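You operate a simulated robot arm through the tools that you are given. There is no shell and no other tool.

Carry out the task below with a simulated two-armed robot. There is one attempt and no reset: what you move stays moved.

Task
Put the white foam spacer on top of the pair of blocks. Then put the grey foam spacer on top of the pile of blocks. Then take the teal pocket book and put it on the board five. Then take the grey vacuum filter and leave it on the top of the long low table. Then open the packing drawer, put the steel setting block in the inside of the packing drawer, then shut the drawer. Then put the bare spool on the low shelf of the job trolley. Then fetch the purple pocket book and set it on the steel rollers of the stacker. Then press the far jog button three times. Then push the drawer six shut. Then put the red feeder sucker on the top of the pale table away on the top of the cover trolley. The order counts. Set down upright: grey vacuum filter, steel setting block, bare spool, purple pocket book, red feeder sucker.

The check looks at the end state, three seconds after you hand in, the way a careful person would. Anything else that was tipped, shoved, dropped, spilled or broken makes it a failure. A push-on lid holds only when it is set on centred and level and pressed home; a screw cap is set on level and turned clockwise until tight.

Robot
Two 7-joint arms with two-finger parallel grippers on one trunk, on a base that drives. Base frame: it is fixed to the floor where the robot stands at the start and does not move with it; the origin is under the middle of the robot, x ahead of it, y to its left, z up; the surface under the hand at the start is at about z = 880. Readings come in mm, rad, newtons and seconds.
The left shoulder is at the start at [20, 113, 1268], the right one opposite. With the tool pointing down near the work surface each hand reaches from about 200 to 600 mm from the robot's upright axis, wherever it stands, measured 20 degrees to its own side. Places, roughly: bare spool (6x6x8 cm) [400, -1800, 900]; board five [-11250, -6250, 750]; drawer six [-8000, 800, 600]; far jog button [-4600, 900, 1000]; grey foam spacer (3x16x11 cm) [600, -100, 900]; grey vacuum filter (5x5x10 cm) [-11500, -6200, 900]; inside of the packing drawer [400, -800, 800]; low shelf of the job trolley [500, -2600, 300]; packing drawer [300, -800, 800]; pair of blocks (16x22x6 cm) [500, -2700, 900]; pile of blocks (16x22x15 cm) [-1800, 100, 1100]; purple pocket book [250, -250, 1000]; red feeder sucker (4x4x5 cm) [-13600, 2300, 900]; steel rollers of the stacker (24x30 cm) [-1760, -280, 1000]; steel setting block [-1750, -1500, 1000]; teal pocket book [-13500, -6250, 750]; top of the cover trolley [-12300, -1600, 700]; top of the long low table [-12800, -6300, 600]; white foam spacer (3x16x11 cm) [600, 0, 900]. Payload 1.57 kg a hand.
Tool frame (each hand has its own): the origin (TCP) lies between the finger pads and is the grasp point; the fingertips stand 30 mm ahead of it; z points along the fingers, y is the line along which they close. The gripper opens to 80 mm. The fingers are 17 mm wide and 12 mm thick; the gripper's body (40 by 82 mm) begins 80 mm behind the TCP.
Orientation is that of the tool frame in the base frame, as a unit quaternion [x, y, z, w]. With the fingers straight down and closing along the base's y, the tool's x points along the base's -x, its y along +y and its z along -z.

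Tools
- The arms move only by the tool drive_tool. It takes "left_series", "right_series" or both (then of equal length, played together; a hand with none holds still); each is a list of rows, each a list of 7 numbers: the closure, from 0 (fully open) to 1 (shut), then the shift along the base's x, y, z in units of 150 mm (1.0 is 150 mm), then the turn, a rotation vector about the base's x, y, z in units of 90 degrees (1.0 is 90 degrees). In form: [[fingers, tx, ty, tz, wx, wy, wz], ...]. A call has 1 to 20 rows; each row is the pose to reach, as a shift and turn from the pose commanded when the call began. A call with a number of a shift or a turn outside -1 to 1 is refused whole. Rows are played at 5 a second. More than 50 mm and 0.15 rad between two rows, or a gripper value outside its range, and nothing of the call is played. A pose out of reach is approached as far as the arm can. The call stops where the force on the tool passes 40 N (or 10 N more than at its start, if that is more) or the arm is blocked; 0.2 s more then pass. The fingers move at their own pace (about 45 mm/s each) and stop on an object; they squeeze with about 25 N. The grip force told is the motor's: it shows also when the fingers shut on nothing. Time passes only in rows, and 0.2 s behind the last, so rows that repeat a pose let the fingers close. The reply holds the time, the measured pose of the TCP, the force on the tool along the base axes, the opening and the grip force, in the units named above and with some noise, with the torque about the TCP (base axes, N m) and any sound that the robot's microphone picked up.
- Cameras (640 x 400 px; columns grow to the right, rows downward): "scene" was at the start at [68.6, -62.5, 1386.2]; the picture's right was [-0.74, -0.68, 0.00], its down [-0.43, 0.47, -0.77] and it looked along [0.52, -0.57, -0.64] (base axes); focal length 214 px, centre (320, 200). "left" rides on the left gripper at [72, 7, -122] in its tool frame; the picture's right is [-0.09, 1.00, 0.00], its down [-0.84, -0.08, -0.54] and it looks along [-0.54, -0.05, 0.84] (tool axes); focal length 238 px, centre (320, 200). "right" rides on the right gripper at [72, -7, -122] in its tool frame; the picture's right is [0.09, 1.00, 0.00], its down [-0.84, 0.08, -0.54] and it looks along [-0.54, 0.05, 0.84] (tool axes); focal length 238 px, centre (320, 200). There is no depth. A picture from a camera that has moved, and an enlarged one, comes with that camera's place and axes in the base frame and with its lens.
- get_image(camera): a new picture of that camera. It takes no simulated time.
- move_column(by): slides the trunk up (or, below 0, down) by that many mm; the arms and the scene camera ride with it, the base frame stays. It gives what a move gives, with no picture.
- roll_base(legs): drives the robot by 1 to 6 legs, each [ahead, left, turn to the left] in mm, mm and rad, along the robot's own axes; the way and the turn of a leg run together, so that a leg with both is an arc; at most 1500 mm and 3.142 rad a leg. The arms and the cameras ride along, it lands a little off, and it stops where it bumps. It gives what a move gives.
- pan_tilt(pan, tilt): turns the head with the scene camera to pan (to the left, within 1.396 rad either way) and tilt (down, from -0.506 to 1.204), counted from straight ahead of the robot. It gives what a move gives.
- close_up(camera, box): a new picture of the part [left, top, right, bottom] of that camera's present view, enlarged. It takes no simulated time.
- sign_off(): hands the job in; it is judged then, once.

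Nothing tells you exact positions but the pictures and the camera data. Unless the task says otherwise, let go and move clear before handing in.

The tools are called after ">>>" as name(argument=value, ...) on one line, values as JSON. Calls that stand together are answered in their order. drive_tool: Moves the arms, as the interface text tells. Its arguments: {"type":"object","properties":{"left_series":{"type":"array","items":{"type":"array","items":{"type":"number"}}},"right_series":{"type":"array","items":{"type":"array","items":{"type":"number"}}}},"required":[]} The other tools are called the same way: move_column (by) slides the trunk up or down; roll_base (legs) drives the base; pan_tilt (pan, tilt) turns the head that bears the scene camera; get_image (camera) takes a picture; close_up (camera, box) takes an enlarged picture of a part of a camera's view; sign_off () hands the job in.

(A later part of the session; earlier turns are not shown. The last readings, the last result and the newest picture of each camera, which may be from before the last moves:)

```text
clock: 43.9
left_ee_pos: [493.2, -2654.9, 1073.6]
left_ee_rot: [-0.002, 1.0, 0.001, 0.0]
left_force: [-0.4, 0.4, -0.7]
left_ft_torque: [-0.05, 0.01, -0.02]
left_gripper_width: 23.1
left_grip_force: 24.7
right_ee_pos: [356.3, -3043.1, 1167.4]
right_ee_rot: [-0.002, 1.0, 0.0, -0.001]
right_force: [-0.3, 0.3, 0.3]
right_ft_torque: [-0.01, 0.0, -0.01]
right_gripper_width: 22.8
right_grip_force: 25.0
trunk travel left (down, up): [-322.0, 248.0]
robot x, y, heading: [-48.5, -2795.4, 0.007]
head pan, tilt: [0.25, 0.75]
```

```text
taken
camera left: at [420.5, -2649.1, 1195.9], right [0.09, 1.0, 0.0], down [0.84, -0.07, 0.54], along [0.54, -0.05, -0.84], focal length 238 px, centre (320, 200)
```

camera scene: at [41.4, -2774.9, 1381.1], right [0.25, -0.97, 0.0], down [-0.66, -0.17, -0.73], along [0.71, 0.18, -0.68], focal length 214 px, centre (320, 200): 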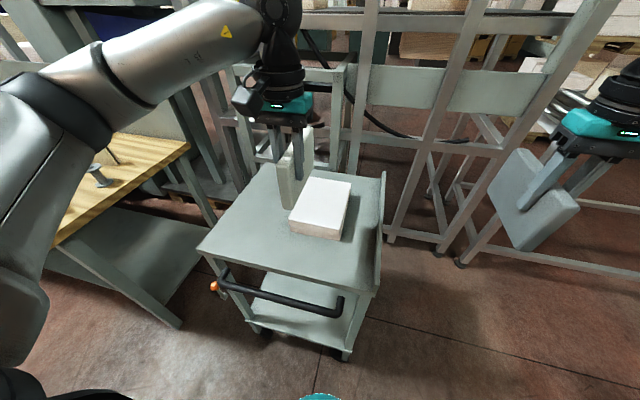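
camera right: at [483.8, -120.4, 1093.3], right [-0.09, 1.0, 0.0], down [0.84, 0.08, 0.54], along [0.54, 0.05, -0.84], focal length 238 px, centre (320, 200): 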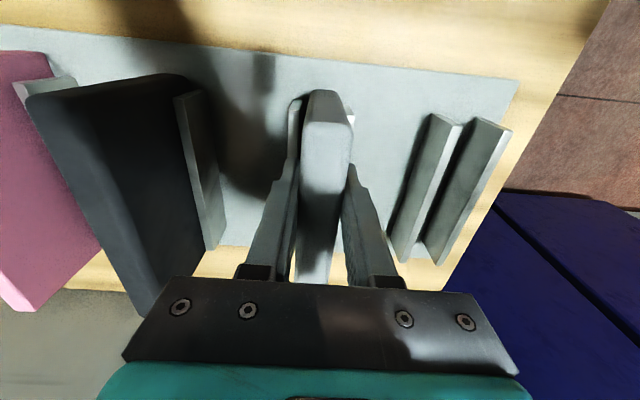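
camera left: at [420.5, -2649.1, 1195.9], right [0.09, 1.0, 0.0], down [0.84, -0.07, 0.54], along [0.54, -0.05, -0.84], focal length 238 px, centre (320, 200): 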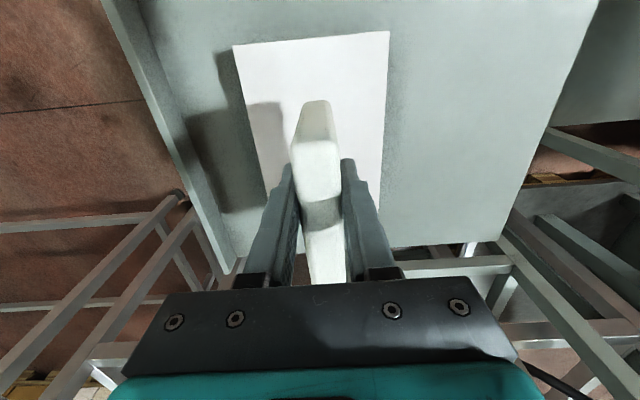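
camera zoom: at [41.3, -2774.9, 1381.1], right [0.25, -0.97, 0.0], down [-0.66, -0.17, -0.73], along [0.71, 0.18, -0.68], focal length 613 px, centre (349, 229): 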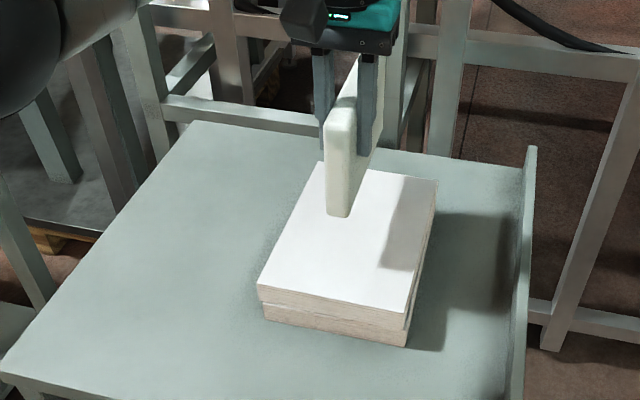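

The spacer's front edge is at x ≈ 440, and its underside about 63–85 mm below the TCP. I lower the last part slowly, reading force.

>>> drive_tool(left_series=[[1, 0.05, 0, -0.2, 0, 0, 0], [1, 0.05, 0, -0.4, 0, 0, 0], [1, 0.05, 0, -0.47, 0, 0, 0], [1, 0.05, 0, -0.5, 0, 0, 0], [1, 0.05, 0, -0.5, 0, 0, 0]])

>>> close_up(camera="scene", box=[260, 150, 360, 240])

```text
clock: 45.0
left_ee_pos: [500.5, -2655.6, 1002.7]
left_ee_rot: [-0.001, 1.0, 0.0, 0.002]
left_force: [1.8, 0.9, 20.3]
left_ft_torque: [0.04, -0.11, -0.02]
left_gripper_width: 23.1
left_grip_force: 24.6
right_ee_pos: [353.7, -3043.7, 1168.4]
right_ee_rot: [-0.001, 1.0, 0.0, 0.0]
right_force: [-1.1, 0.6, 0.3]
right_ft_torque: [-0.02, 0.04, 0.0]
right_gripper_width: 22.9
right_grip_force: 25.0
trunk travel left (down, up): [-322.0, 248.0]
robot x, y, heading: [-49.1, -2795.3, 0.004]
head pan, tilt: [0.25, 0.75]
```

```text
4.44 times, centred on (310, 195) of scene
camera zoom: at [39.8, -2775.1, 1381.3], right [0.25, -0.97, 0.0], down [-0.66, -0.17, -0.73], along [0.71, 0.18, -0.68], focal length 953 px, centre (364, 222)
```

zoom: 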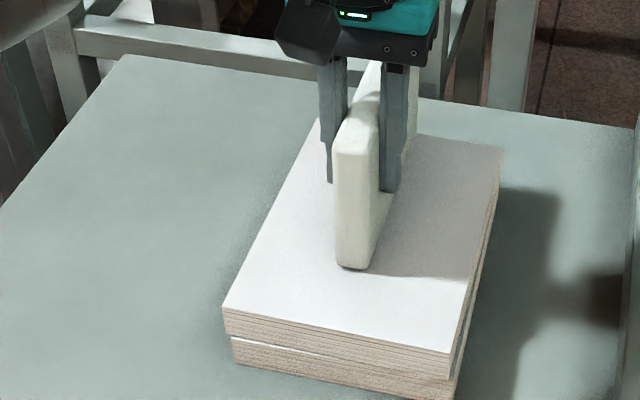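

It rests on the blocks. I ease the pressure, open the fingers and rise straight up.

>>> drive_tool(left_series=[[1, 0, 0, 0.02, 0, 0, 0], [1, 0, 0, 0.02, 0, 0, 0], [0.5, 0, 0, 0.02, 0, 0, 0], [0.5, 0, 0, 0.02, 0, 0, 0], [0, 0, 0, 0.02, 0, 0, 0], [0, 0, 0, 0.02, 0, 0, 0], [0, 0, 0, 0.02, 0, 0, 0]])

>>> get_image(camera="left")

>>> close_up(camera="scene", box=[260, 150, 360, 240])

```text
clock: 46.6
left_ee_pos: [499.8, -2656.7, 1002.3]
left_ee_rot: [-0.001, 1.0, 0.0, 0.0]
left_force: [-0.3, 0.7, -0.1]
left_ft_torque: [-0.03, 0.0, 0.01]
left_gripper_width: 80.2
left_grip_force: 0.1
right_ee_pos: [355.6, -3043.0, 1166.6]
right_ee_rot: [-0.003, 1.0, 0.001, 0.0]
right_force: [-0.4, 1.2, -1.0]
right_ft_torque: [0.01, 0.01, -0.01]
right_gripper_width: 23.1
right_grip_force: 25.0
trunk travel left (down, up): [-322.0, 248.0]
robot x, y, heading: [-47.6, -2796.0, 0.005]
head pan, tilt: [0.25, 0.75]
```

```text
taken
camera left: at [428.5, -2648.8, 1124.3], right [0.09, 1.0, 0.0], down [0.84, -0.07, 0.54], along [0.54, -0.05, -0.84], focal length 238 px, centre (320, 200)
```

left: 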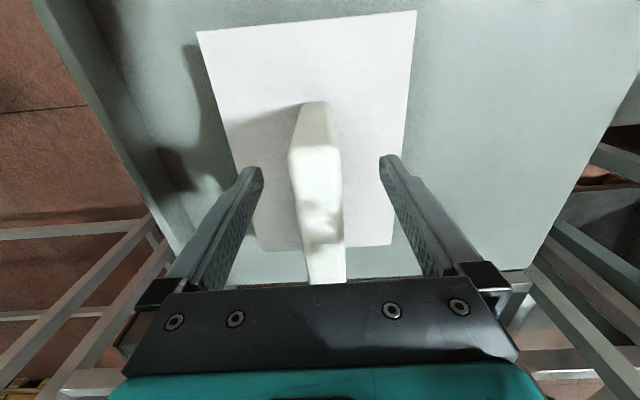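

```text
4.44 times, centred on (310, 195) of scene
camera zoom: at [41.3, -2774.8, 1381.1], right [0.25, -0.97, 0.0], down [-0.66, -0.17, -0.73], along [0.71, 0.18, -0.68], focal length 953 px, centre (364, 222)
```

zoom: 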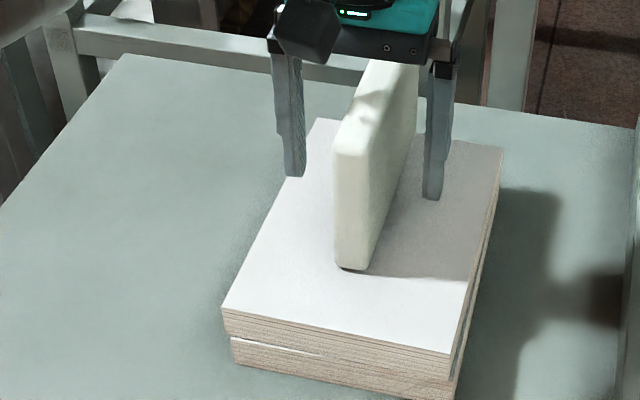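

The white spacer stands steady on the blocks. I lift the left hand clear and draw it back, then drive to the other side of the aisle.

>>> drive_tool(left_series=[[0, 0, 0, 0.3, 0, 0, 0], [0, 0, 0, 0.6, 0, 0, 0], [0, 0, 0, 0.9, 0, 0, 0], [0, -0.3, 0, 1.0, 0, 0, 0], [0, -0.6, 0, 1.0, 0, 0, 0], [0, -0.9, 0, 1.0, 0, 0, 0], [0, -1.0, 0, 1.0, 0, 0, 0]])

>>> roll_base(legs=[[-450, 0, 0], [0, 1400, 0], [0, 1400, 0], [0, 0, 1.5708], [0, 0, 1.5708]])

>>> pan_tilt(pan=0.0, tilt=0.5)

>>> get_image(camera="scene")

```text
clock: 48.2
left_ee_pos: [349.7, -2655.0, 1153.3]
left_ee_rot: [-0.003, 1.0, 0.001, 0.0]
left_force: [-0.7, 0.3, 0.2]
left_ft_torque: [-0.04, -0.03, -0.03]
left_gripper_width: 79.9
left_grip_force: 0.1
right_ee_pos: [355.0, -3043.5, 1167.4]
right_ee_rot: [-0.001, 1.0, 0.0, 0.0]
right_force: [0.1, 0.3, -0.4]
right_ft_torque: [0.01, 0.04, -0.01]
right_gripper_width: 23.2
right_grip_force: 24.9
trunk travel left (down, up): [-322.0, 248.0]
robot x, y, heading: [-47.7, -2796.9, 0.006]
head pan, tilt: [0.25, 0.75]
```

```text
clock: 71.8
left_ee_pos: [-900.5, -113.9, 1152.6]
left_ee_rot: [1.0, -0.008, 0.0, 0.0]
left_force: [0.0, -0.1, -0.6]
left_ft_torque: [0.01, -0.03, 0.02]
left_gripper_width: 80.1
left_grip_force: 0.1
right_ee_pos: [-896.1, 275.1, 1167.2]
right_ee_rot: [1.0, -0.009, 0.0, 0.0]
right_force: [-0.3, 0.7, -0.4]
right_ft_torque: [-0.03, 0.01, 0.01]
right_gripper_width: 23.1
right_grip_force: 25.2
trunk travel left (down, up): [-322.0, 248.0]
robot x, y, heading: [-496.0, 22.4, 3.126]
head pan, tilt: [0.25, 0.75]
```

```text
clock: 72.6
left_ee_pos: [-900.3, -112.9, 1153.4]
left_ee_rot: [1.0, -0.009, 0.0, 0.0]
left_force: [-0.6, -0.7, 1.3]
left_ft_torque: [0.01, 0.02, -0.01]
left_gripper_width: 80.2
left_grip_force: 0.1
right_ee_pos: [-897.3, 275.6, 1167.0]
right_ee_rot: [1.0, -0.01, 0.001, 0.0]
right_force: [0.1, 0.4, 0.2]
right_ft_torque: [0.04, 0.0, -0.06]
right_gripper_width: 23.3
right_grip_force: 25.2
trunk travel left (down, up): [-322.0, 248.0]
robot x, y, heading: [-495.0, 21.4, 3.127]
head pan, tilt: [0.0, 0.499]
```

```text
taken
camera scene: at [-597.3, 21.3, 1403.0], right [0.02, 1.0, 0.0], down [0.48, -0.01, -0.88], along [-0.88, 0.02, -0.48], focal length 214 px, centre (320, 200)
```

scene: 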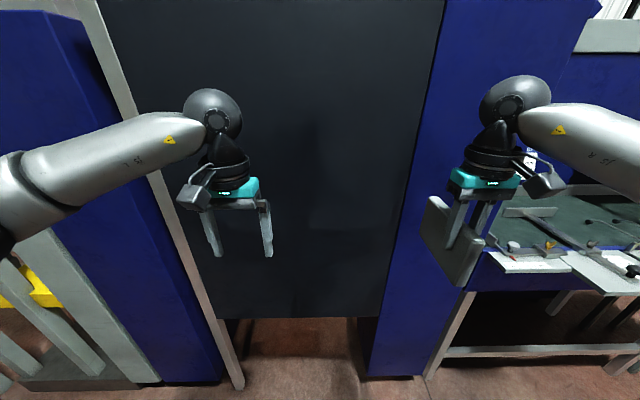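

A large dark panel stands ahead between blue columns; I cannot see the pile of blocks yet. I look around.

>>> pan_tilt(pan=0.0, tilt=-0.2)

>>> get_image(camera="scene")

>>> pan_tilt(pan=0.9, tilt=0.3)

>>> get_image(camera="scene")

>>> pan_tilt(pan=-0.9, tilt=0.3)

>>> get_image(camera="scene")

```text
clock: 73.7
left_ee_pos: [-901.3, -112.4, 1152.2]
left_ee_rot: [1.0, -0.009, 0.0, -0.001]
left_force: [0.0, 0.3, 0.0]
left_ft_torque: [-0.01, -0.01, -0.01]
left_gripper_width: 79.9
left_grip_force: 0.0
right_ee_pos: [-896.7, 275.6, 1167.5]
right_ee_rot: [1.0, -0.01, 0.0, 0.001]
right_force: [0.0, 0.1, 0.7]
right_ft_torque: [-0.03, 0.04, -0.01]
right_gripper_width: 22.9
right_grip_force: 25.5
trunk travel left (down, up): [-322.0, 248.0]
robot x, y, heading: [-497.8, 18.0, 3.121]
head pan, tilt: [0.0, -0.201]
```

```text
taken
camera scene: at [-589.6, 21.2, 1466.5], right [0.02, 1.0, 0.0], down [-0.2, 0.0, -0.98], along [-0.98, 0.02, 0.2], focal length 214 px, centre (320, 200)
```

scene: 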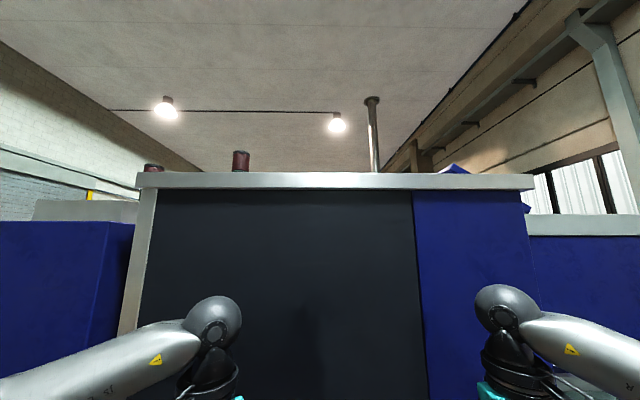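

```text
clock: 74.9
left_ee_pos: [-900.0, -113.8, 1153.4]
left_ee_rot: [1.0, -0.009, 0.0, 0.0]
left_force: [-0.2, 0.6, 0.1]
left_ft_torque: [0.01, -0.01, -0.01]
left_gripper_width: 79.8
left_grip_force: 0.0
right_ee_pos: [-898.0, 275.5, 1166.5]
right_ee_rot: [1.0, -0.01, 0.0, -0.001]
right_force: [-1.1, -0.8, -0.1]
right_ft_torque: [-0.01, -0.01, 0.0]
right_gripper_width: 22.9
right_grip_force: 24.6
trunk travel left (down, up): [-322.0, 248.0]
robot x, y, heading: [-499.7, 16.9, 3.122]
head pan, tilt: [0.901, 0.3]
```

```text
taken
camera scene: at [-565.8, -52.4, 1421.5], right [-0.77, 0.64, 0.0], down [0.19, 0.23, -0.96], along [-0.61, -0.74, -0.3], focal length 214 px, centre (320, 200)
```

scene: 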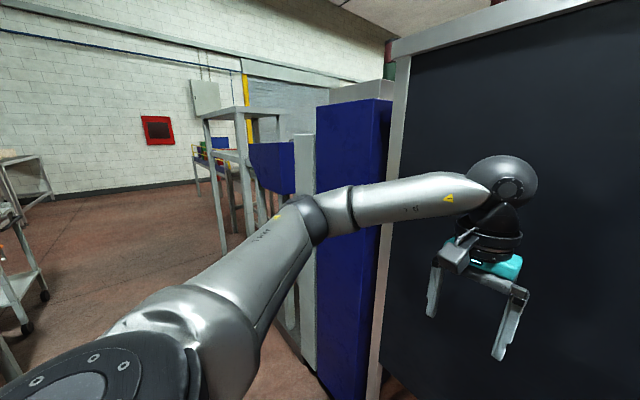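

```text
clock: 76.7
left_ee_pos: [-900.8, -113.1, 1152.7]
left_ee_rot: [1.0, -0.009, 0.0, -0.001]
left_force: [-0.2, -0.1, 0.2]
left_ft_torque: [0.01, -0.01, 0.0]
left_gripper_width: 80.1
left_grip_force: 0.1
right_ee_pos: [-895.7, 275.1, 1167.0]
right_ee_rot: [1.0, -0.01, 0.0, 0.0]
right_force: [-0.6, 0.7, -0.7]
right_ft_torque: [0.02, 0.0, 0.0]
right_gripper_width: 23.3
right_grip_force: 25.0
trunk travel left (down, up): [-322.0, 248.0]
robot x, y, heading: [-498.2, 20.1, 3.119]
head pan, tilt: [-0.901, 0.3]
```

```text
taken
camera scene: at [-563.0, 93.8, 1421.4], right [0.79, 0.61, 0.0], down [0.18, -0.24, -0.96], along [-0.58, 0.76, -0.3], focal length 214 px, centre (320, 200)
```

scene: 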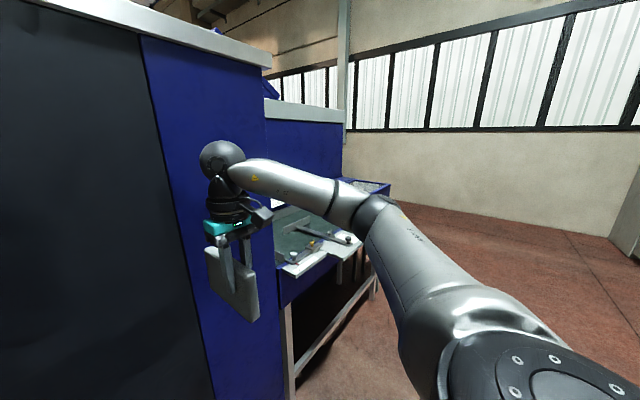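

The machine's front face is at x ≈ -1150; the pile must be reached from another side. I drive to the +y end to look along it.

>>> roll_base(legs=[[0, -1450, 0]])

>>> pan_tilt(pan=0.5, tilt=0.2)

>>> get_image(camera="scene")

>>> pan_tilt(pan=-0.4, tilt=0.2)

>>> get_image(camera="scene")

```text
clock: 83.9
left_ee_pos: [-878.1, 1338.6, 1151.4]
left_ee_rot: [1.0, -0.004, 0.001, 0.0]
left_force: [-0.2, -0.2, 0.4]
left_ft_torque: [0.03, 0.0, -0.01]
left_gripper_width: 80.3
left_grip_force: 0.0
right_ee_pos: [-877.7, 1728.3, 1167.9]
right_ee_rot: [1.0, -0.006, 0.0, 0.0]
right_force: [-0.1, 0.6, -0.4]
right_ft_torque: [0.01, 0.01, -0.06]
right_gripper_width: 23.2
right_grip_force: 25.3
trunk travel left (down, up): [-322.0, 248.0]
robot x, y, heading: [-478.1, 1474.8, 3.131]
head pan, tilt: [-0.901, 0.3]
```

```text
clock: 85.4
left_ee_pos: [-877.9, 1339.2, 1153.7]
left_ee_rot: [1.0, -0.005, 0.0, 0.0]
left_force: [1.0, -0.7, 0.1]
left_ft_torque: [0.07, 0.0, 0.0]
left_gripper_width: 79.9
left_grip_force: 0.0
right_ee_pos: [-878.0, 1727.9, 1166.1]
right_ee_rot: [1.0, -0.005, 0.0, 0.0]
right_force: [0.7, -1.0, -0.6]
right_ft_torque: [0.0, -0.01, 0.0]
right_gripper_width: 23.1
right_grip_force: 24.8
trunk travel left (down, up): [-322.0, 248.0]
robot x, y, heading: [-478.6, 1478.4, 3.128]
head pan, tilt: [0.499, 0.201]
```

```text
taken
camera scene: at [-567.7, 1431.7, 1430.7], right [-0.47, 0.88, 0.0], down [0.18, 0.09, -0.98], along [-0.87, -0.46, -0.2], focal length 214 px, centre (320, 200)
```

scene: 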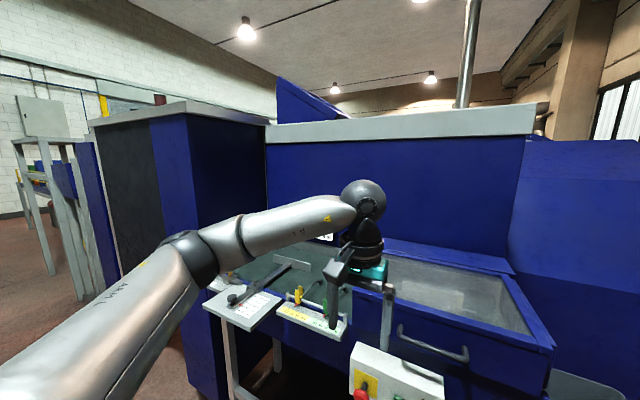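

```text
clock: 86.6
left_ee_pos: [-878.2, 1338.2, 1153.3]
left_ee_rot: [1.0, -0.004, 0.0, 0.0]
left_force: [-0.2, -0.5, 0.4]
left_ft_torque: [-0.02, 0.0, 0.03]
left_gripper_width: 80.0
left_grip_force: 0.0
right_ee_pos: [-878.2, 1727.5, 1167.5]
right_ee_rot: [1.0, -0.005, 0.001, -0.001]
right_force: [-0.2, -0.3, 0.1]
right_ft_torque: [0.01, -0.03, 0.01]
right_gripper_width: 23.3
right_grip_force: 25.0
trunk travel left (down, up): [-322.0, 248.0]
robot x, y, heading: [-475.0, 1476.2, 3.133]
head pan, tilt: [-0.4, 0.201]
```

```text
taken
camera scene: at [-570.9, 1512.5, 1430.7], right [0.4, 0.92, 0.0], down [0.18, -0.08, -0.98], along [-0.9, 0.39, -0.2], focal length 214 px, centre (320, 200)
```

scene: 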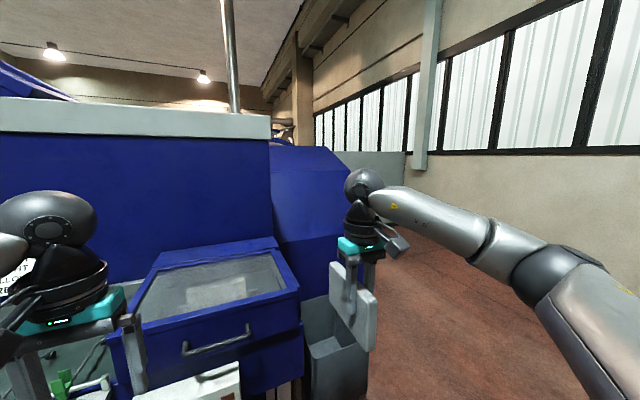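

The machine's +y side shows only a drawer and panel. I go back and view from the -y end.

>>> roll_base(legs=[[0, 1250, 0], [0, 1250, 0]])

>>> pan_tilt(pan=0.0, tilt=0.2)

>>> get_image(camera="scene")

>>> pan_tilt(pan=0.7, tilt=0.3)

>>> get_image(camera="scene")

>>> pan_tilt(pan=-0.7, tilt=0.3)

>>> get_image(camera="scene")

```text
clock: 98.8
left_ee_pos: [-908.6, -1161.7, 1152.5]
left_ee_rot: [1.0, -0.005, 0.0, 0.0]
left_force: [-0.1, -0.6, -0.5]
left_ft_torque: [0.02, -0.02, -0.02]
left_gripper_width: 80.0
left_grip_force: 0.1
right_ee_pos: [-908.3, -773.0, 1166.6]
right_ee_rot: [1.0, -0.005, -0.001, 0.0]
right_force: [0.3, -0.5, -1.4]
right_ft_torque: [0.02, 0.0, 0.01]
right_gripper_width: 23.1
right_grip_force: 24.8
trunk travel left (down, up): [-322.0, 248.0]
robot x, y, heading: [-501.9, -1022.4, 3.128]
head pan, tilt: [-0.4, 0.201]
```

```text
clock: 99.7
left_ee_pos: [-908.7, -1161.0, 1152.9]
left_ee_rot: [1.0, -0.004, 0.0, 0.0]
left_force: [0.6, -0.5, -0.4]
left_ft_torque: [-0.01, 0.0, 0.04]
left_gripper_width: 79.7
left_grip_force: 0.1
right_ee_pos: [-907.2, -773.1, 1166.7]
right_ee_rot: [1.0, -0.004, 0.0, -0.001]
right_force: [0.3, -0.1, -0.4]
right_ft_torque: [0.01, -0.01, 0.0]
right_gripper_width: 23.0
right_grip_force: 25.3
trunk travel left (down, up): [-322.0, 248.0]
robot x, y, heading: [-505.2, -1021.6, 3.133]
head pan, tilt: [0.0, 0.201]
```

```text
taken
camera scene: at [-608.2, -1024.0, 1430.7], right [0.01, 1.0, 0.0], down [0.2, 0.0, -0.98], along [-0.98, 0.01, -0.2], focal length 214 px, centre (320, 200)
```

scene: 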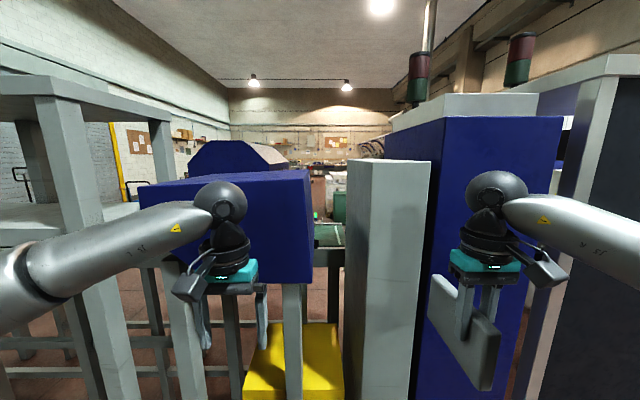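

```text
clock: 100.8
left_ee_pos: [-908.2, -1161.0, 1152.3]
left_ee_rot: [1.0, -0.005, 0.0, 0.001]
left_force: [0.3, 0.3, 0.8]
left_ft_torque: [-0.01, -0.05, 0.0]
left_gripper_width: 80.2
left_grip_force: 0.0
right_ee_pos: [-908.0, -773.2, 1167.3]
right_ee_rot: [1.0, -0.004, 0.0, 0.001]
right_force: [0.2, -0.1, -1.5]
right_ft_torque: [0.0, 0.02, 0.02]
right_gripper_width: 23.2
right_grip_force: 25.0
trunk travel left (down, up): [-322.0, 248.0]
robot x, y, heading: [-507.6, -1024.0, 3.134]
head pan, tilt: [0.7, 0.3]
```

```text
taken
camera scene: at [-587.0, -1084.3, 1421.5], right [-0.64, 0.77, 0.0], down [0.23, 0.19, -0.96], along [-0.74, -0.61, -0.3], focal length 214 px, centre (320, 200)
```

scene: 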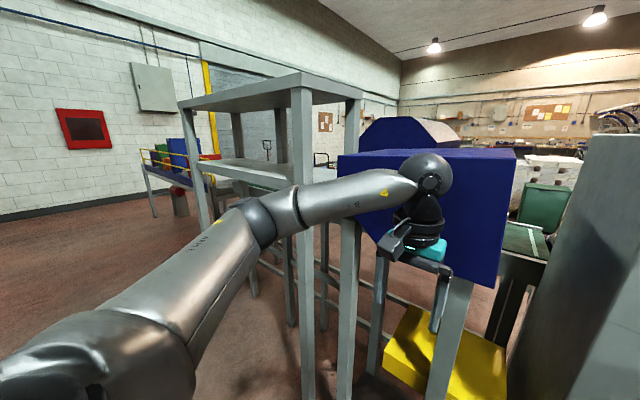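

```text
clock: 102.3
left_ee_pos: [-907.6, -1160.3, 1152.1]
left_ee_rot: [1.0, -0.005, 0.001, 0.0]
left_force: [-0.5, -0.3, -0.3]
left_ft_torque: [0.01, -0.01, -0.02]
left_gripper_width: 79.9
left_grip_force: 0.0
right_ee_pos: [-908.5, -773.0, 1167.2]
right_ee_rot: [1.0, -0.005, 0.001, 0.001]
right_force: [0.3, -1.0, -0.9]
right_ft_torque: [-0.02, -0.05, 0.0]
right_gripper_width: 22.9
right_grip_force: 24.8
trunk travel left (down, up): [-322.0, 248.0]
robot x, y, heading: [-506.8, -1024.5, 3.131]
head pan, tilt: [-0.7, 0.3]
```

```text
taken
camera scene: at [-586.0, -964.2, 1421.4], right [0.65, 0.76, 0.0], down [0.22, -0.19, -0.96], along [-0.73, 0.62, -0.3], focal length 214 px, centre (320, 200)
```

scene: 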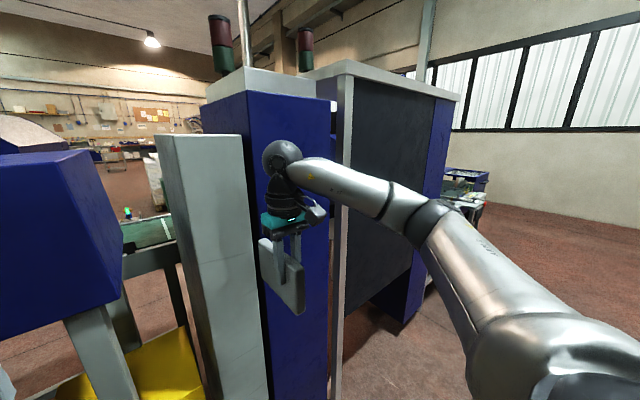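

The pile sits behind these machines, so I must go round. I drive toward y ≈ -3200 and look along -x there.

>>> roll_base(legs=[[0, 1100, 0], [0, 1100, 0]])

>>> pan_tilt(pan=0.0, tilt=0.3)

>>> get_image(camera="scene")

>>> pan_tilt(pan=-0.7, tilt=0.3)

>>> get_image(camera="scene")

```text
clock: 113.2
left_ee_pos: [-934.6, -3355.3, 1152.8]
left_ee_rot: [1.0, -0.006, 0.0, 0.0]
left_force: [-0.6, -0.5, 0.5]
left_ft_torque: [-0.02, 0.0, -0.02]
left_gripper_width: 80.0
left_grip_force: 0.0
right_ee_pos: [-933.1, -2967.5, 1166.2]
right_ee_rot: [1.0, -0.007, 0.0, 0.0]
right_force: [0.3, -0.2, 0.4]
right_ft_torque: [0.0, -0.01, -0.03]
right_gripper_width: 23.3
right_grip_force: 24.9
trunk travel left (down, up): [-322.0, 248.0]
robot x, y, heading: [-530.9, -3223.7, 3.127]
head pan, tilt: [-0.7, 0.3]
```

```text
clock: 114.2
left_ee_pos: [-933.5, -3355.5, 1153.0]
left_ee_rot: [1.0, -0.007, 0.0, 0.0]
left_force: [-0.4, -0.8, -0.4]
left_ft_torque: [-0.01, 0.02, -0.02]
left_gripper_width: 79.8
left_grip_force: 0.0
right_ee_pos: [-933.2, -2966.7, 1166.1]
right_ee_rot: [1.0, -0.007, 0.0, 0.001]
right_force: [0.7, 0.3, -0.3]
right_ft_torque: [0.01, -0.02, -0.01]
right_gripper_width: 23.2
right_grip_force: 25.2
trunk travel left (down, up): [-322.0, 248.0]
robot x, y, heading: [-535.0, -3222.2, 3.124]
head pan, tilt: [0.0, 0.3]
```

```text
taken
camera scene: at [-634.6, -3219.7, 1421.4], right [0.01, 1.0, 0.0], down [0.3, 0.0, -0.96], along [-0.96, 0.01, -0.3], focal length 214 px, centre (320, 200)
```

scene: 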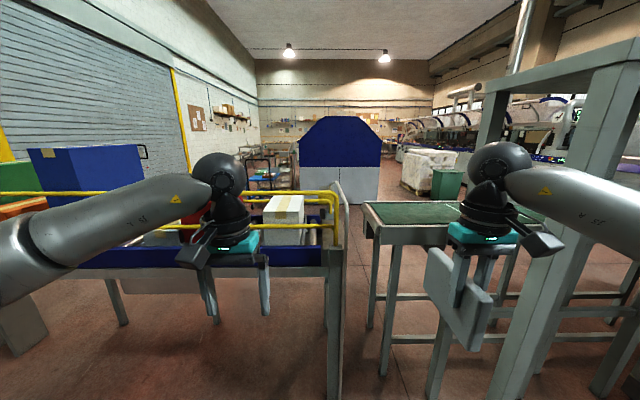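

```text
clock: 115.3
left_ee_pos: [-933.5, -3355.8, 1151.9]
left_ee_rot: [1.0, -0.006, 0.0, 0.0]
left_force: [0.3, 0.4, 0.3]
left_ft_torque: [-0.01, -0.03, 0.02]
left_gripper_width: 80.1
left_grip_force: 0.0
right_ee_pos: [-933.9, -2968.7, 1167.1]
right_ee_rot: [1.0, -0.007, 0.001, -0.001]
right_force: [-1.1, 0.8, 0.2]
right_ft_torque: [-0.01, -0.05, 0.0]
right_gripper_width: 23.1
right_grip_force: 24.6
trunk travel left (down, up): [-322.0, 248.0]
robot x, y, heading: [-531.2, -3220.8, 3.127]
head pan, tilt: [-0.7, 0.3]
```

```text
taken
camera scene: at [-612.0, -3160.0, 1421.4], right [0.65, 0.76, 0.0], down [0.22, -0.19, -0.96], along [-0.72, 0.62, -0.3], focal length 214 px, centre (320, 200)
```

scene: 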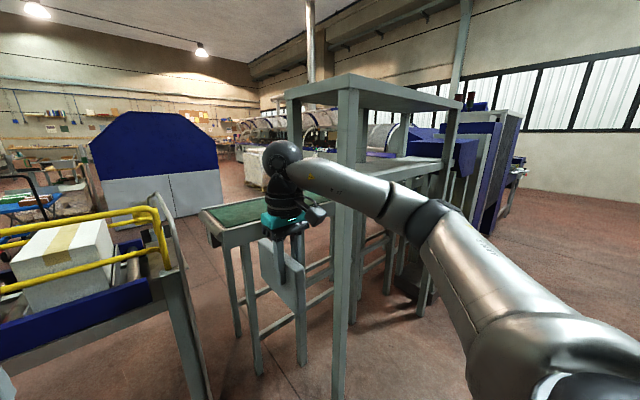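

A green-belt conveyor and a yellow-railed table nearly close this side. I look left to see whether the way there is open.

>>> pan_tilt(pan=0.8, tilt=0.35)

>>> get_image(camera="scene")

>>> pan_tilt(pan=0.0, tilt=0.7)

>>> get_image(camera="scene")

```text
clock: 116.9
left_ee_pos: [-934.5, -3355.8, 1152.1]
left_ee_rot: [1.0, -0.006, 0.0, 0.0]
left_force: [0.3, 0.2, -0.6]
left_ft_torque: [-0.01, -0.02, 0.0]
left_gripper_width: 80.0
left_grip_force: 0.0
right_ee_pos: [-932.7, -2967.2, 1167.7]
right_ee_rot: [1.0, -0.007, 0.0, 0.0]
right_force: [-0.2, -0.4, -0.6]
right_ft_torque: [-0.02, 0.03, 0.0]
right_gripper_width: 23.2
right_grip_force: 24.7
trunk travel left (down, up): [-322.0, 248.0]
robot x, y, heading: [-530.2, -3222.0, 3.125]
head pan, tilt: [0.799, 0.351]
```

```text
taken
camera scene: at [-607.1, -3286.8, 1416.7], right [-0.71, 0.71, 0.0], down [0.24, 0.24, -0.94], along [-0.66, -0.66, -0.34], focal length 214 px, centre (320, 200)
```

scene: 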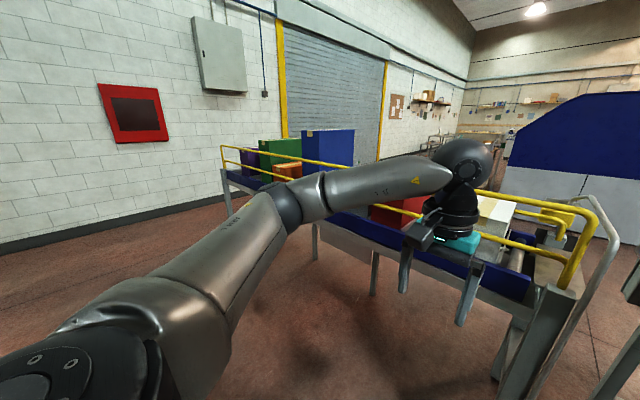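

```text
clock: 118.0
left_ee_pos: [-934.3, -3356.0, 1152.9]
left_ee_rot: [1.0, -0.006, 0.001, -0.001]
left_force: [0.2, 0.6, -0.1]
left_ft_torque: [0.0, 0.0, -0.02]
left_gripper_width: 80.1
left_grip_force: 0.0
right_ee_pos: [-932.6, -2967.5, 1166.5]
right_ee_rot: [1.0, -0.006, 0.0, 0.0]
right_force: [-0.8, 0.0, 0.1]
right_ft_torque: [-0.03, -0.01, -0.01]
right_gripper_width: 23.1
right_grip_force: 24.9
trunk travel left (down, up): [-322.0, 248.0]
robot x, y, heading: [-530.9, -3222.9, 3.132]
head pan, tilt: [0.0, 0.7]
```

```text
taken
camera scene: at [-626.2, -3220.0, 1385.4], right [0.01, 1.0, 0.0], down [0.64, -0.01, -0.77], along [-0.77, 0.01, -0.64], focal length 214 px, centre (320, 200)
```

scene: 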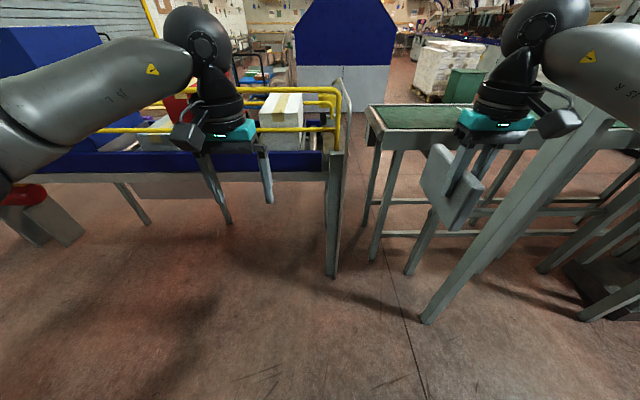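

The table's far end lies near y ≈ -6600 and the wall near y ≈ -7500, leaving a way past it. I drive along -y to inspect that gap.

>>> roll_base(legs=[[0, 1400, 0], [0, 1400, 0]])

>>> pan_tilt(pan=0.4, tilt=0.35)

>>> get_image(camera="scene")

```text
clock: 131.6
left_ee_pos: [-947.9, -6171.2, 1152.4]
left_ee_rot: [1.0, 0.001, 0.0, -0.001]
left_force: [0.1, 0.1, -1.2]
left_ft_torque: [-0.02, 0.0, -0.03]
left_gripper_width: 80.3
left_grip_force: 0.1
right_ee_pos: [-951.5, -5782.6, 1167.3]
right_ee_rot: [1.0, 0.002, 0.0, 0.0]
right_force: [0.6, -0.2, -1.0]
right_ft_torque: [-0.01, -0.02, -0.01]
right_gripper_width: 23.0
right_grip_force: 24.9
trunk travel left (down, up): [-322.0, 248.0]
robot x, y, heading: [-545.9, -6032.0, -3.138]
head pan, tilt: [0.0, 0.7]
```

```text
clock: 132.5
left_ee_pos: [-944.9, -6171.1, 1152.6]
left_ee_rot: [1.0, 0.002, 0.0, 0.0]
left_force: [1.0, 0.1, 0.4]
left_ft_torque: [0.01, 0.0, 0.03]
left_gripper_width: 80.1
left_grip_force: 0.2
right_ee_pos: [-951.2, -5783.4, 1165.5]
right_ee_rot: [1.0, 0.001, 0.0, 0.0]
right_force: [0.1, 0.0, 0.5]
right_ft_torque: [0.0, 0.0, -0.03]
right_gripper_width: 23.1
right_grip_force: 24.9
trunk travel left (down, up): [-322.0, 248.0]
robot x, y, heading: [-546.9, -6030.1, -3.139]
head pan, tilt: [0.4, 0.351]
```

```text
taken
camera scene: at [-641.3, -6066.9, 1416.7], right [-0.39, 0.92, 0.0], down [0.32, 0.13, -0.94], along [-0.86, -0.37, -0.34], focal length 214 px, centre (320, 200)
```

scene: 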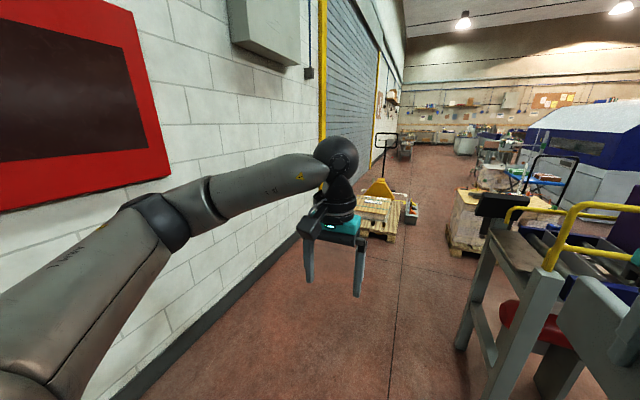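

The table ends at y ≈ -5600 and the wall is near -7300; there is a wide way at y ≈ -6400. I drive through and look again.

>>> roll_base(legs=[[0, 350, 0], [1400, 0, 0]])

>>> pan_tilt(pan=-0.3, tilt=0.35)

>>> get_image(camera="scene")

>>> pan_tilt(pan=-1.2, tilt=0.35)

>>> get_image(camera="scene")

```text
clock: 141.4
left_ee_pos: [-2347.6, -6520.9, 1152.2]
left_ee_rot: [1.0, 0.001, 0.0, 0.001]
left_force: [0.0, -0.5, 0.7]
left_ft_torque: [-0.01, -0.01, 0.02]
left_gripper_width: 80.1
left_grip_force: 0.1
right_ee_pos: [-2351.6, -6131.4, 1165.8]
right_ee_rot: [1.0, 0.0, 0.001, 0.0]
right_force: [0.8, 0.5, -0.4]
right_ft_torque: [0.04, -0.01, 0.02]
right_gripper_width: 23.0
right_grip_force: 24.6
trunk travel left (down, up): [-322.0, 248.0]
robot x, y, heading: [-1948.1, -6381.8, 3.147]
head pan, tilt: [0.4, 0.351]
```

```text
clock: 142.4
left_ee_pos: [-2348.2, -6521.6, 1152.5]
left_ee_rot: [1.0, 0.0, -0.001, 0.0]
left_force: [-0.6, -0.3, 0.2]
left_ft_torque: [-0.02, 0.03, 0.0]
left_gripper_width: 80.2
left_grip_force: 0.0
right_ee_pos: [-2351.1, -6133.0, 1167.3]
right_ee_rot: [1.0, -0.001, 0.0, 0.0]
right_force: [-0.7, 0.0, -1.3]
right_ft_torque: [0.0, -0.02, 0.0]
right_gripper_width: 23.1
right_grip_force: 24.8
trunk travel left (down, up): [-322.0, 248.0]
robot x, y, heading: [-1948.9, -6385.9, 3.143]
head pan, tilt: [-0.3, 0.351]
```

```text
taken
camera scene: at [-2045.2, -6354.7, 1416.7], right [0.3, 0.96, 0.0], down [0.33, -0.1, -0.94], along [-0.9, 0.28, -0.34], focal length 214 px, centre (320, 200)
```

scene: 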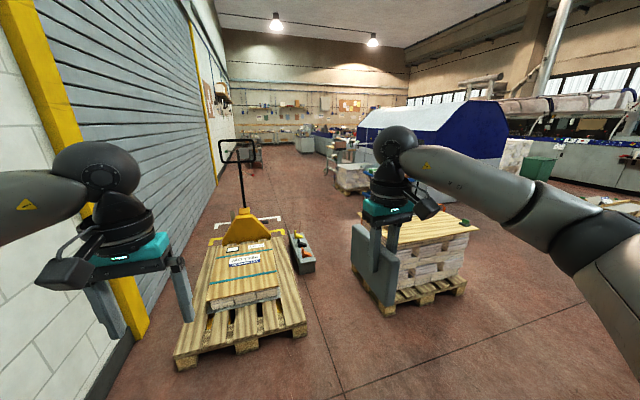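

```text
clock: 143.7
left_ee_pos: [-2347.5, -6522.0, 1153.6]
left_ee_rot: [1.0, 0.0, 0.0, 0.0]
left_force: [-0.1, 0.4, -0.1]
left_ft_torque: [0.0, 0.01, 0.0]
left_gripper_width: 79.9
left_grip_force: 0.0
right_ee_pos: [-2351.1, -6133.5, 1167.2]
right_ee_rot: [1.0, 0.0, 0.0, 0.0]
right_force: [-0.5, -0.9, -0.6]
right_ft_torque: [-0.01, 0.0, 0.02]
right_gripper_width: 22.9
right_grip_force: 25.0
trunk travel left (down, up): [-322.0, 248.0]
robot x, y, heading: [-1945.9, -6383.9, 3.142]
head pan, tilt: [-1.201, 0.351]
```

```text
taken
camera scene: at [-1990.0, -6295.4, 1416.7], right [0.93, 0.36, 0.0], down [0.12, -0.32, -0.94], along [-0.34, 0.88, -0.34], focal length 214 px, centre (320, 200)
```

scene: 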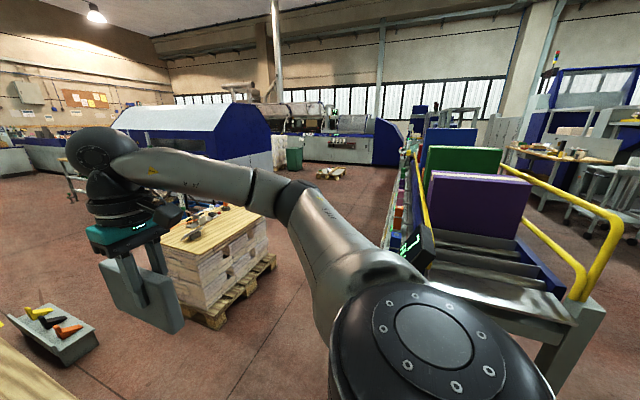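

Behind the railed conveyor there is an open lane at x ≈ -2550 leading back to +y. I drive up it.

>>> roll_base(legs=[[550, 0, 0], [0, -1400, 0], [0, -1400, 0]])

>>> get_image(camera="scene")

```text
clock: 160.0
left_ee_pos: [-2894.4, -3713.7, 1152.5]
left_ee_rot: [1.0, 0.0, 0.0, -0.001]
left_force: [-0.3, -0.2, 0.0]
left_ft_torque: [-0.01, 0.01, 0.02]
left_gripper_width: 79.9
left_grip_force: 0.0
right_ee_pos: [-2897.7, -3325.9, 1167.3]
right_ee_rot: [1.0, 0.0, 0.0, -0.001]
right_force: [0.6, 0.0, -0.9]
right_ft_torque: [-0.02, 0.0, 0.01]
right_gripper_width: 23.3
right_grip_force: 24.9
trunk travel left (down, up): [-322.0, 248.0]
robot x, y, heading: [-2495.5, -3574.8, -3.141]
head pan, tilt: [-1.201, 0.351]
```

```text
taken
camera scene: at [-2536.2, -3487.3, 1416.7], right [0.93, 0.36, 0.0], down [0.12, -0.32, -0.94], along [-0.34, 0.88, -0.34], focal length 214 px, centre (320, 200)
```

scene: 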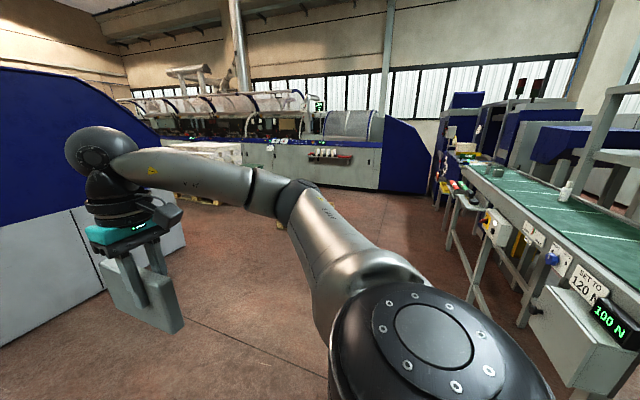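

The green conveyor runs along x ≈ -1900 with the stackers beyond. I continue to y ≈ -800 and turn to face +x.

>>> roll_base(legs=[[0, -1400, 0], [0, -1300, 0], [0, 0, -1.5708], [0, 0, -1.5708]])

>>> pan_tilt(pan=0.2, tilt=0.4)

>>> get_image(camera="scene")

```text
clock: 180.7
left_ee_pos: [-2106.1, -746.5, 1153.1]
left_ee_rot: [-0.004, 1.0, -0.001, 0.001]
left_force: [1.3, 0.7, -0.2]
left_ft_torque: [0.01, 0.02, 0.01]
left_gripper_width: 80.0
left_grip_force: 0.1
right_ee_pos: [-2099.4, -1134.7, 1167.2]
right_ee_rot: [-0.004, 1.0, 0.0, 0.0]
right_force: [0.6, 1.0, 0.1]
right_ft_torque: [-0.03, 0.01, 0.01]
right_gripper_width: 23.3
right_grip_force: 25.4
trunk travel left (down, up): [-322.0, 248.0]
robot x, y, heading: [-2504.7, -889.8, 0.013]
head pan, tilt: [-1.201, 0.351]
```

```text
clock: 182.2
left_ee_pos: [-2107.0, -748.0, 1152.9]
left_ee_rot: [-0.004, 1.0, 0.0, 0.0]
left_force: [-0.7, 0.4, 1.4]
left_ft_torque: [-0.04, 0.01, -0.03]
left_gripper_width: 80.1
left_grip_force: 0.1
right_ee_pos: [-2100.6, -1134.6, 1167.2]
right_ee_rot: [-0.004, 1.0, 0.0, 0.0]
right_force: [-1.0, 0.5, -0.4]
right_ft_torque: [0.0, 0.05, 0.03]
right_gripper_width: 23.2
right_grip_force: 24.4
trunk travel left (down, up): [-322.0, 248.0]
robot x, y, heading: [-2507.2, -888.4, 0.004]
head pan, tilt: [0.201, 0.4]
```

```text
taken
camera scene: at [-2404.3, -869.3, 1412.2], right [0.2, -0.98, 0.0], down [-0.38, -0.08, -0.92], along [0.9, 0.19, -0.39], focal length 214 px, centre (320, 200)
```

scene: 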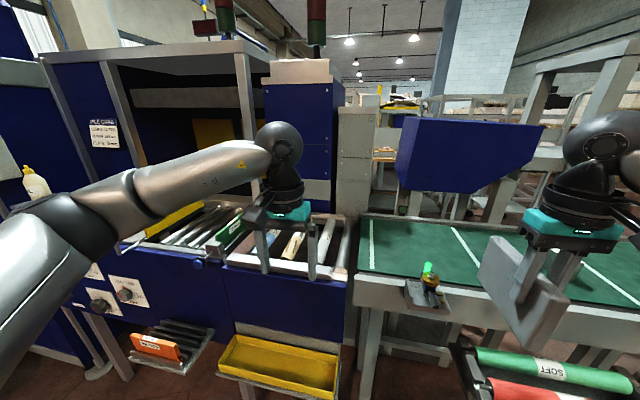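

I see the stacker with steel rollers and the cabinet beside it. I slide left to face the pile at y ≈ 100.

>>> roll_base(legs=[[0, 900, -0.005]])

>>> get_image(camera="scene")

>>> close_up(camera="scene", box=[160, 60, 480, 260])

```text
clock: 187.0
left_ee_pos: [-2108.0, 158.0, 1151.7]
left_ee_rot: [-0.001, 1.0, 0.0, -0.001]
left_force: [-0.9, -0.1, -0.2]
left_ft_torque: [-0.01, 0.02, -0.01]
left_gripper_width: 80.1
left_grip_force: 0.0
right_ee_pos: [-2104.7, -229.2, 1167.1]
right_ee_rot: [0.0, 1.0, 0.0, 0.0]
right_force: [0.4, 0.5, -0.3]
right_ft_torque: [-0.01, 0.01, 0.02]
right_gripper_width: 23.0
right_grip_force: 25.0
trunk travel left (down, up): [-322.0, 248.0]
robot x, y, heading: [-2509.4, 17.5, -0.005]
head pan, tilt: [0.201, 0.4]
```

```text
taken
camera scene: at [-2407.4, 37.9, 1412.2], right [0.2, -0.98, 0.0], down [-0.38, -0.08, -0.92], along [0.9, 0.18, -0.39], focal length 214 px, centre (320, 200)
```

scene: 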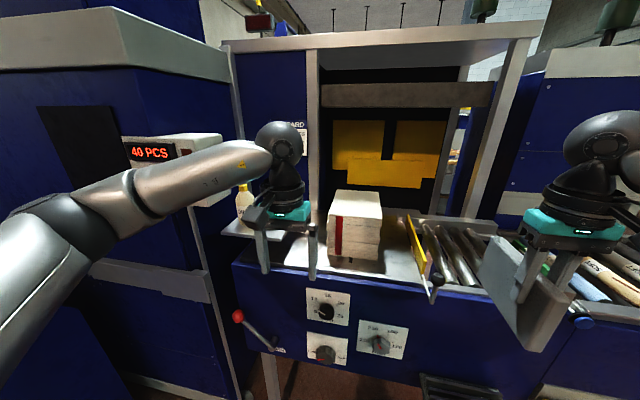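

```text
2.00 times, centred on (320, 160) of scene
camera zoom: at [-2407.4, 37.9, 1412.2], right [0.2, -0.98, 0.0], down [-0.38, -0.08, -0.92], along [0.9, 0.18, -0.39], focal length 429 px, centre (320, 280)
```

zoom: 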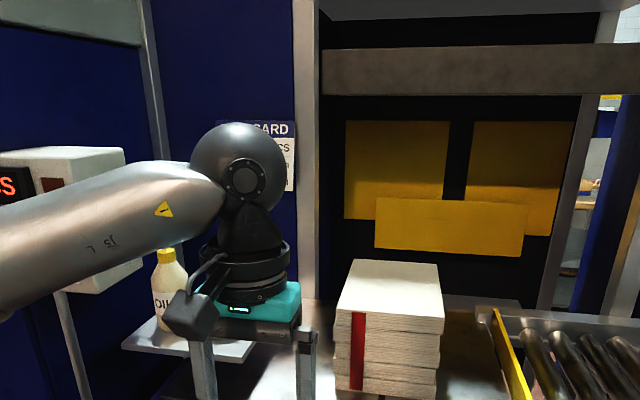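

The pile's top is at about [-1743, 47, 1126]. I raise the trunk, pull the left hand back, and move up to it.

>>> move_column(by=130)

>>> drive_tool(left_series=[[0, -0.3, 0, 0, 0, 0, 0], [0, -0.6, 0, 0, 0, 0, 0], [0, -0.9, 0, 0, 0, 0, 0]])

>>> roll_base(legs=[[0, 40, 0.005], [170, 0, 0]])

>>> pan_tilt(pan=0.0, tilt=0.6)

>>> get_image(camera="scene")

>>> get_image(camera="left")

>>> get_image(camera="right")

```text
clock: 188.6
left_ee_pos: [-2107.9, 157.6, 1281.9]
left_ee_rot: [-0.001, 1.0, 0.001, 0.0]
left_force: [0.2, 0.6, -0.1]
left_ft_torque: [0.02, -0.02, -0.01]
left_gripper_width: 80.0
left_grip_force: 0.1
right_ee_pos: [-2105.0, -231.2, 1297.1]
right_ee_rot: [0.0, 1.0, -0.001, 0.0]
right_force: [0.4, 0.3, -0.6]
right_ft_torque: [-0.01, 0.03, -0.01]
right_gripper_width: 23.3
right_grip_force: 24.9
trunk travel left (down, up): [-452.0, 118.0]
robot x, y, heading: [-2508.6, 21.6, 0.004]
head pan, tilt: [0.201, 0.4]
```

```text
clock: 189.4
left_ee_pos: [-2245.1, 159.1, 1284.2]
left_ee_rot: [-0.001, 1.0, -0.001, 0.001]
left_force: [0.2, 0.6, -0.4]
left_ft_torque: [-0.03, -0.02, 0.0]
left_gripper_width: 79.9
left_grip_force: 0.0
right_ee_pos: [-2106.0, -229.5, 1297.2]
right_ee_rot: [0.0, 1.0, 0.0, 0.001]
right_force: [0.3, 0.0, -0.2]
right_ft_torque: [-0.03, 0.0, -0.03]
right_gripper_width: 22.9
right_grip_force: 25.2
trunk travel left (down, up): [-452.0, 118.0]
robot x, y, heading: [-2508.5, 15.6, 0.001]
head pan, tilt: [0.201, 0.4]
```

```text
clock: 191.3
left_ee_pos: [-2076.0, 199.2, 1283.5]
left_ee_rot: [-0.002, 1.0, 0.0, -0.001]
left_force: [1.0, -0.1, 0.4]
left_ft_torque: [0.01, 0.02, 0.02]
left_gripper_width: 80.0
left_grip_force: 0.1
right_ee_pos: [-1935.4, -188.5, 1296.2]
right_ee_rot: [-0.002, 1.0, -0.001, 0.0]
right_force: [0.9, -0.2, -0.3]
right_ft_torque: [0.02, 0.01, 0.01]
right_gripper_width: 23.2
right_grip_force: 25.0
trunk travel left (down, up): [-452.0, 118.0]
robot x, y, heading: [-2343.1, 58.9, 0.003]
head pan, tilt: [0.201, 0.4]
```

```text
clock: 192.1
left_ee_pos: [-2077.7, 199.9, 1283.2]
left_ee_rot: [-0.001, 1.0, 0.0, 0.0]
left_force: [0.5, -0.7, -0.7]
left_ft_torque: [-0.01, -0.03, -0.01]
left_gripper_width: 80.1
left_grip_force: 0.1
right_ee_pos: [-1937.7, -188.1, 1297.7]
right_ee_rot: [-0.002, 1.0, 0.0, -0.001]
right_force: [-0.3, -0.1, -0.3]
right_ft_torque: [-0.03, 0.01, -0.02]
right_gripper_width: 22.9
right_grip_force: 24.5
trunk travel left (down, up): [-452.0, 118.0]
robot x, y, heading: [-2342.3, 58.0, 0.003]
head pan, tilt: [0.0, 0.6]
```

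```text
taken
camera scene: at [-2243.0, 60.4, 1524.0], right [0.0, -1.0, 0.0], down [-0.56, 0.0, -0.83], along [0.83, 0.0, -0.56], focal length 214 px, centre (320, 200)
```

scene: 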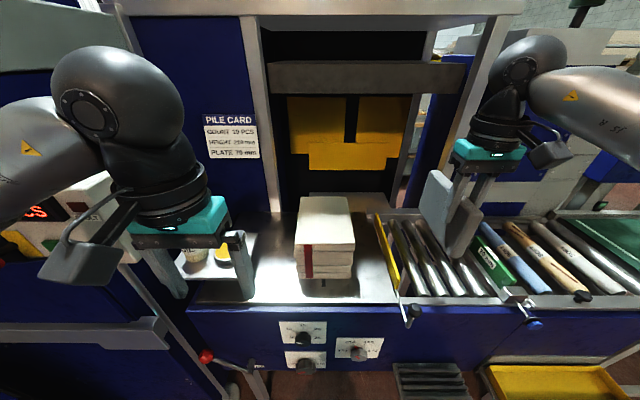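

```text
taken
camera left: at [-2149.0, 207.1, 1405.4], right [0.09, 1.0, 0.0], down [0.84, -0.07, 0.54], along [0.54, -0.05, -0.84], focal length 238 px, centre (320, 200)
```

left: 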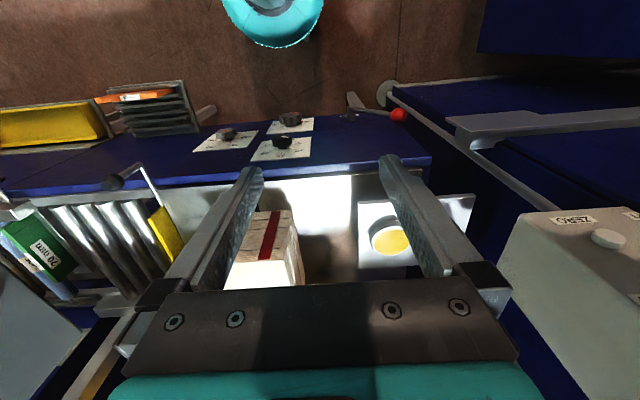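

```text
taken
camera right: at [-2007.8, -195.1, 1418.9], right [-0.1, 1.0, 0.0], down [0.84, 0.08, 0.54], along [0.54, 0.05, -0.84], focal length 238 px, centre (320, 200)
```

right: 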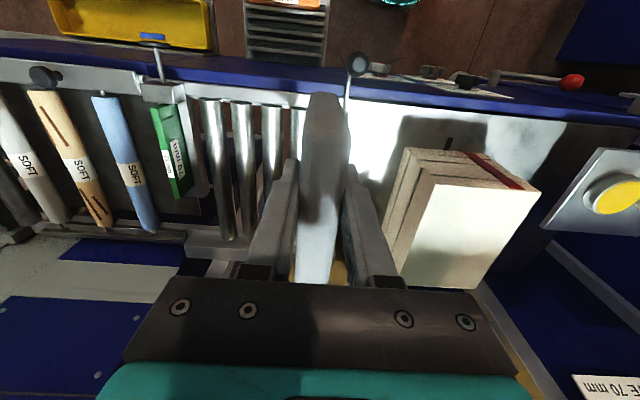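

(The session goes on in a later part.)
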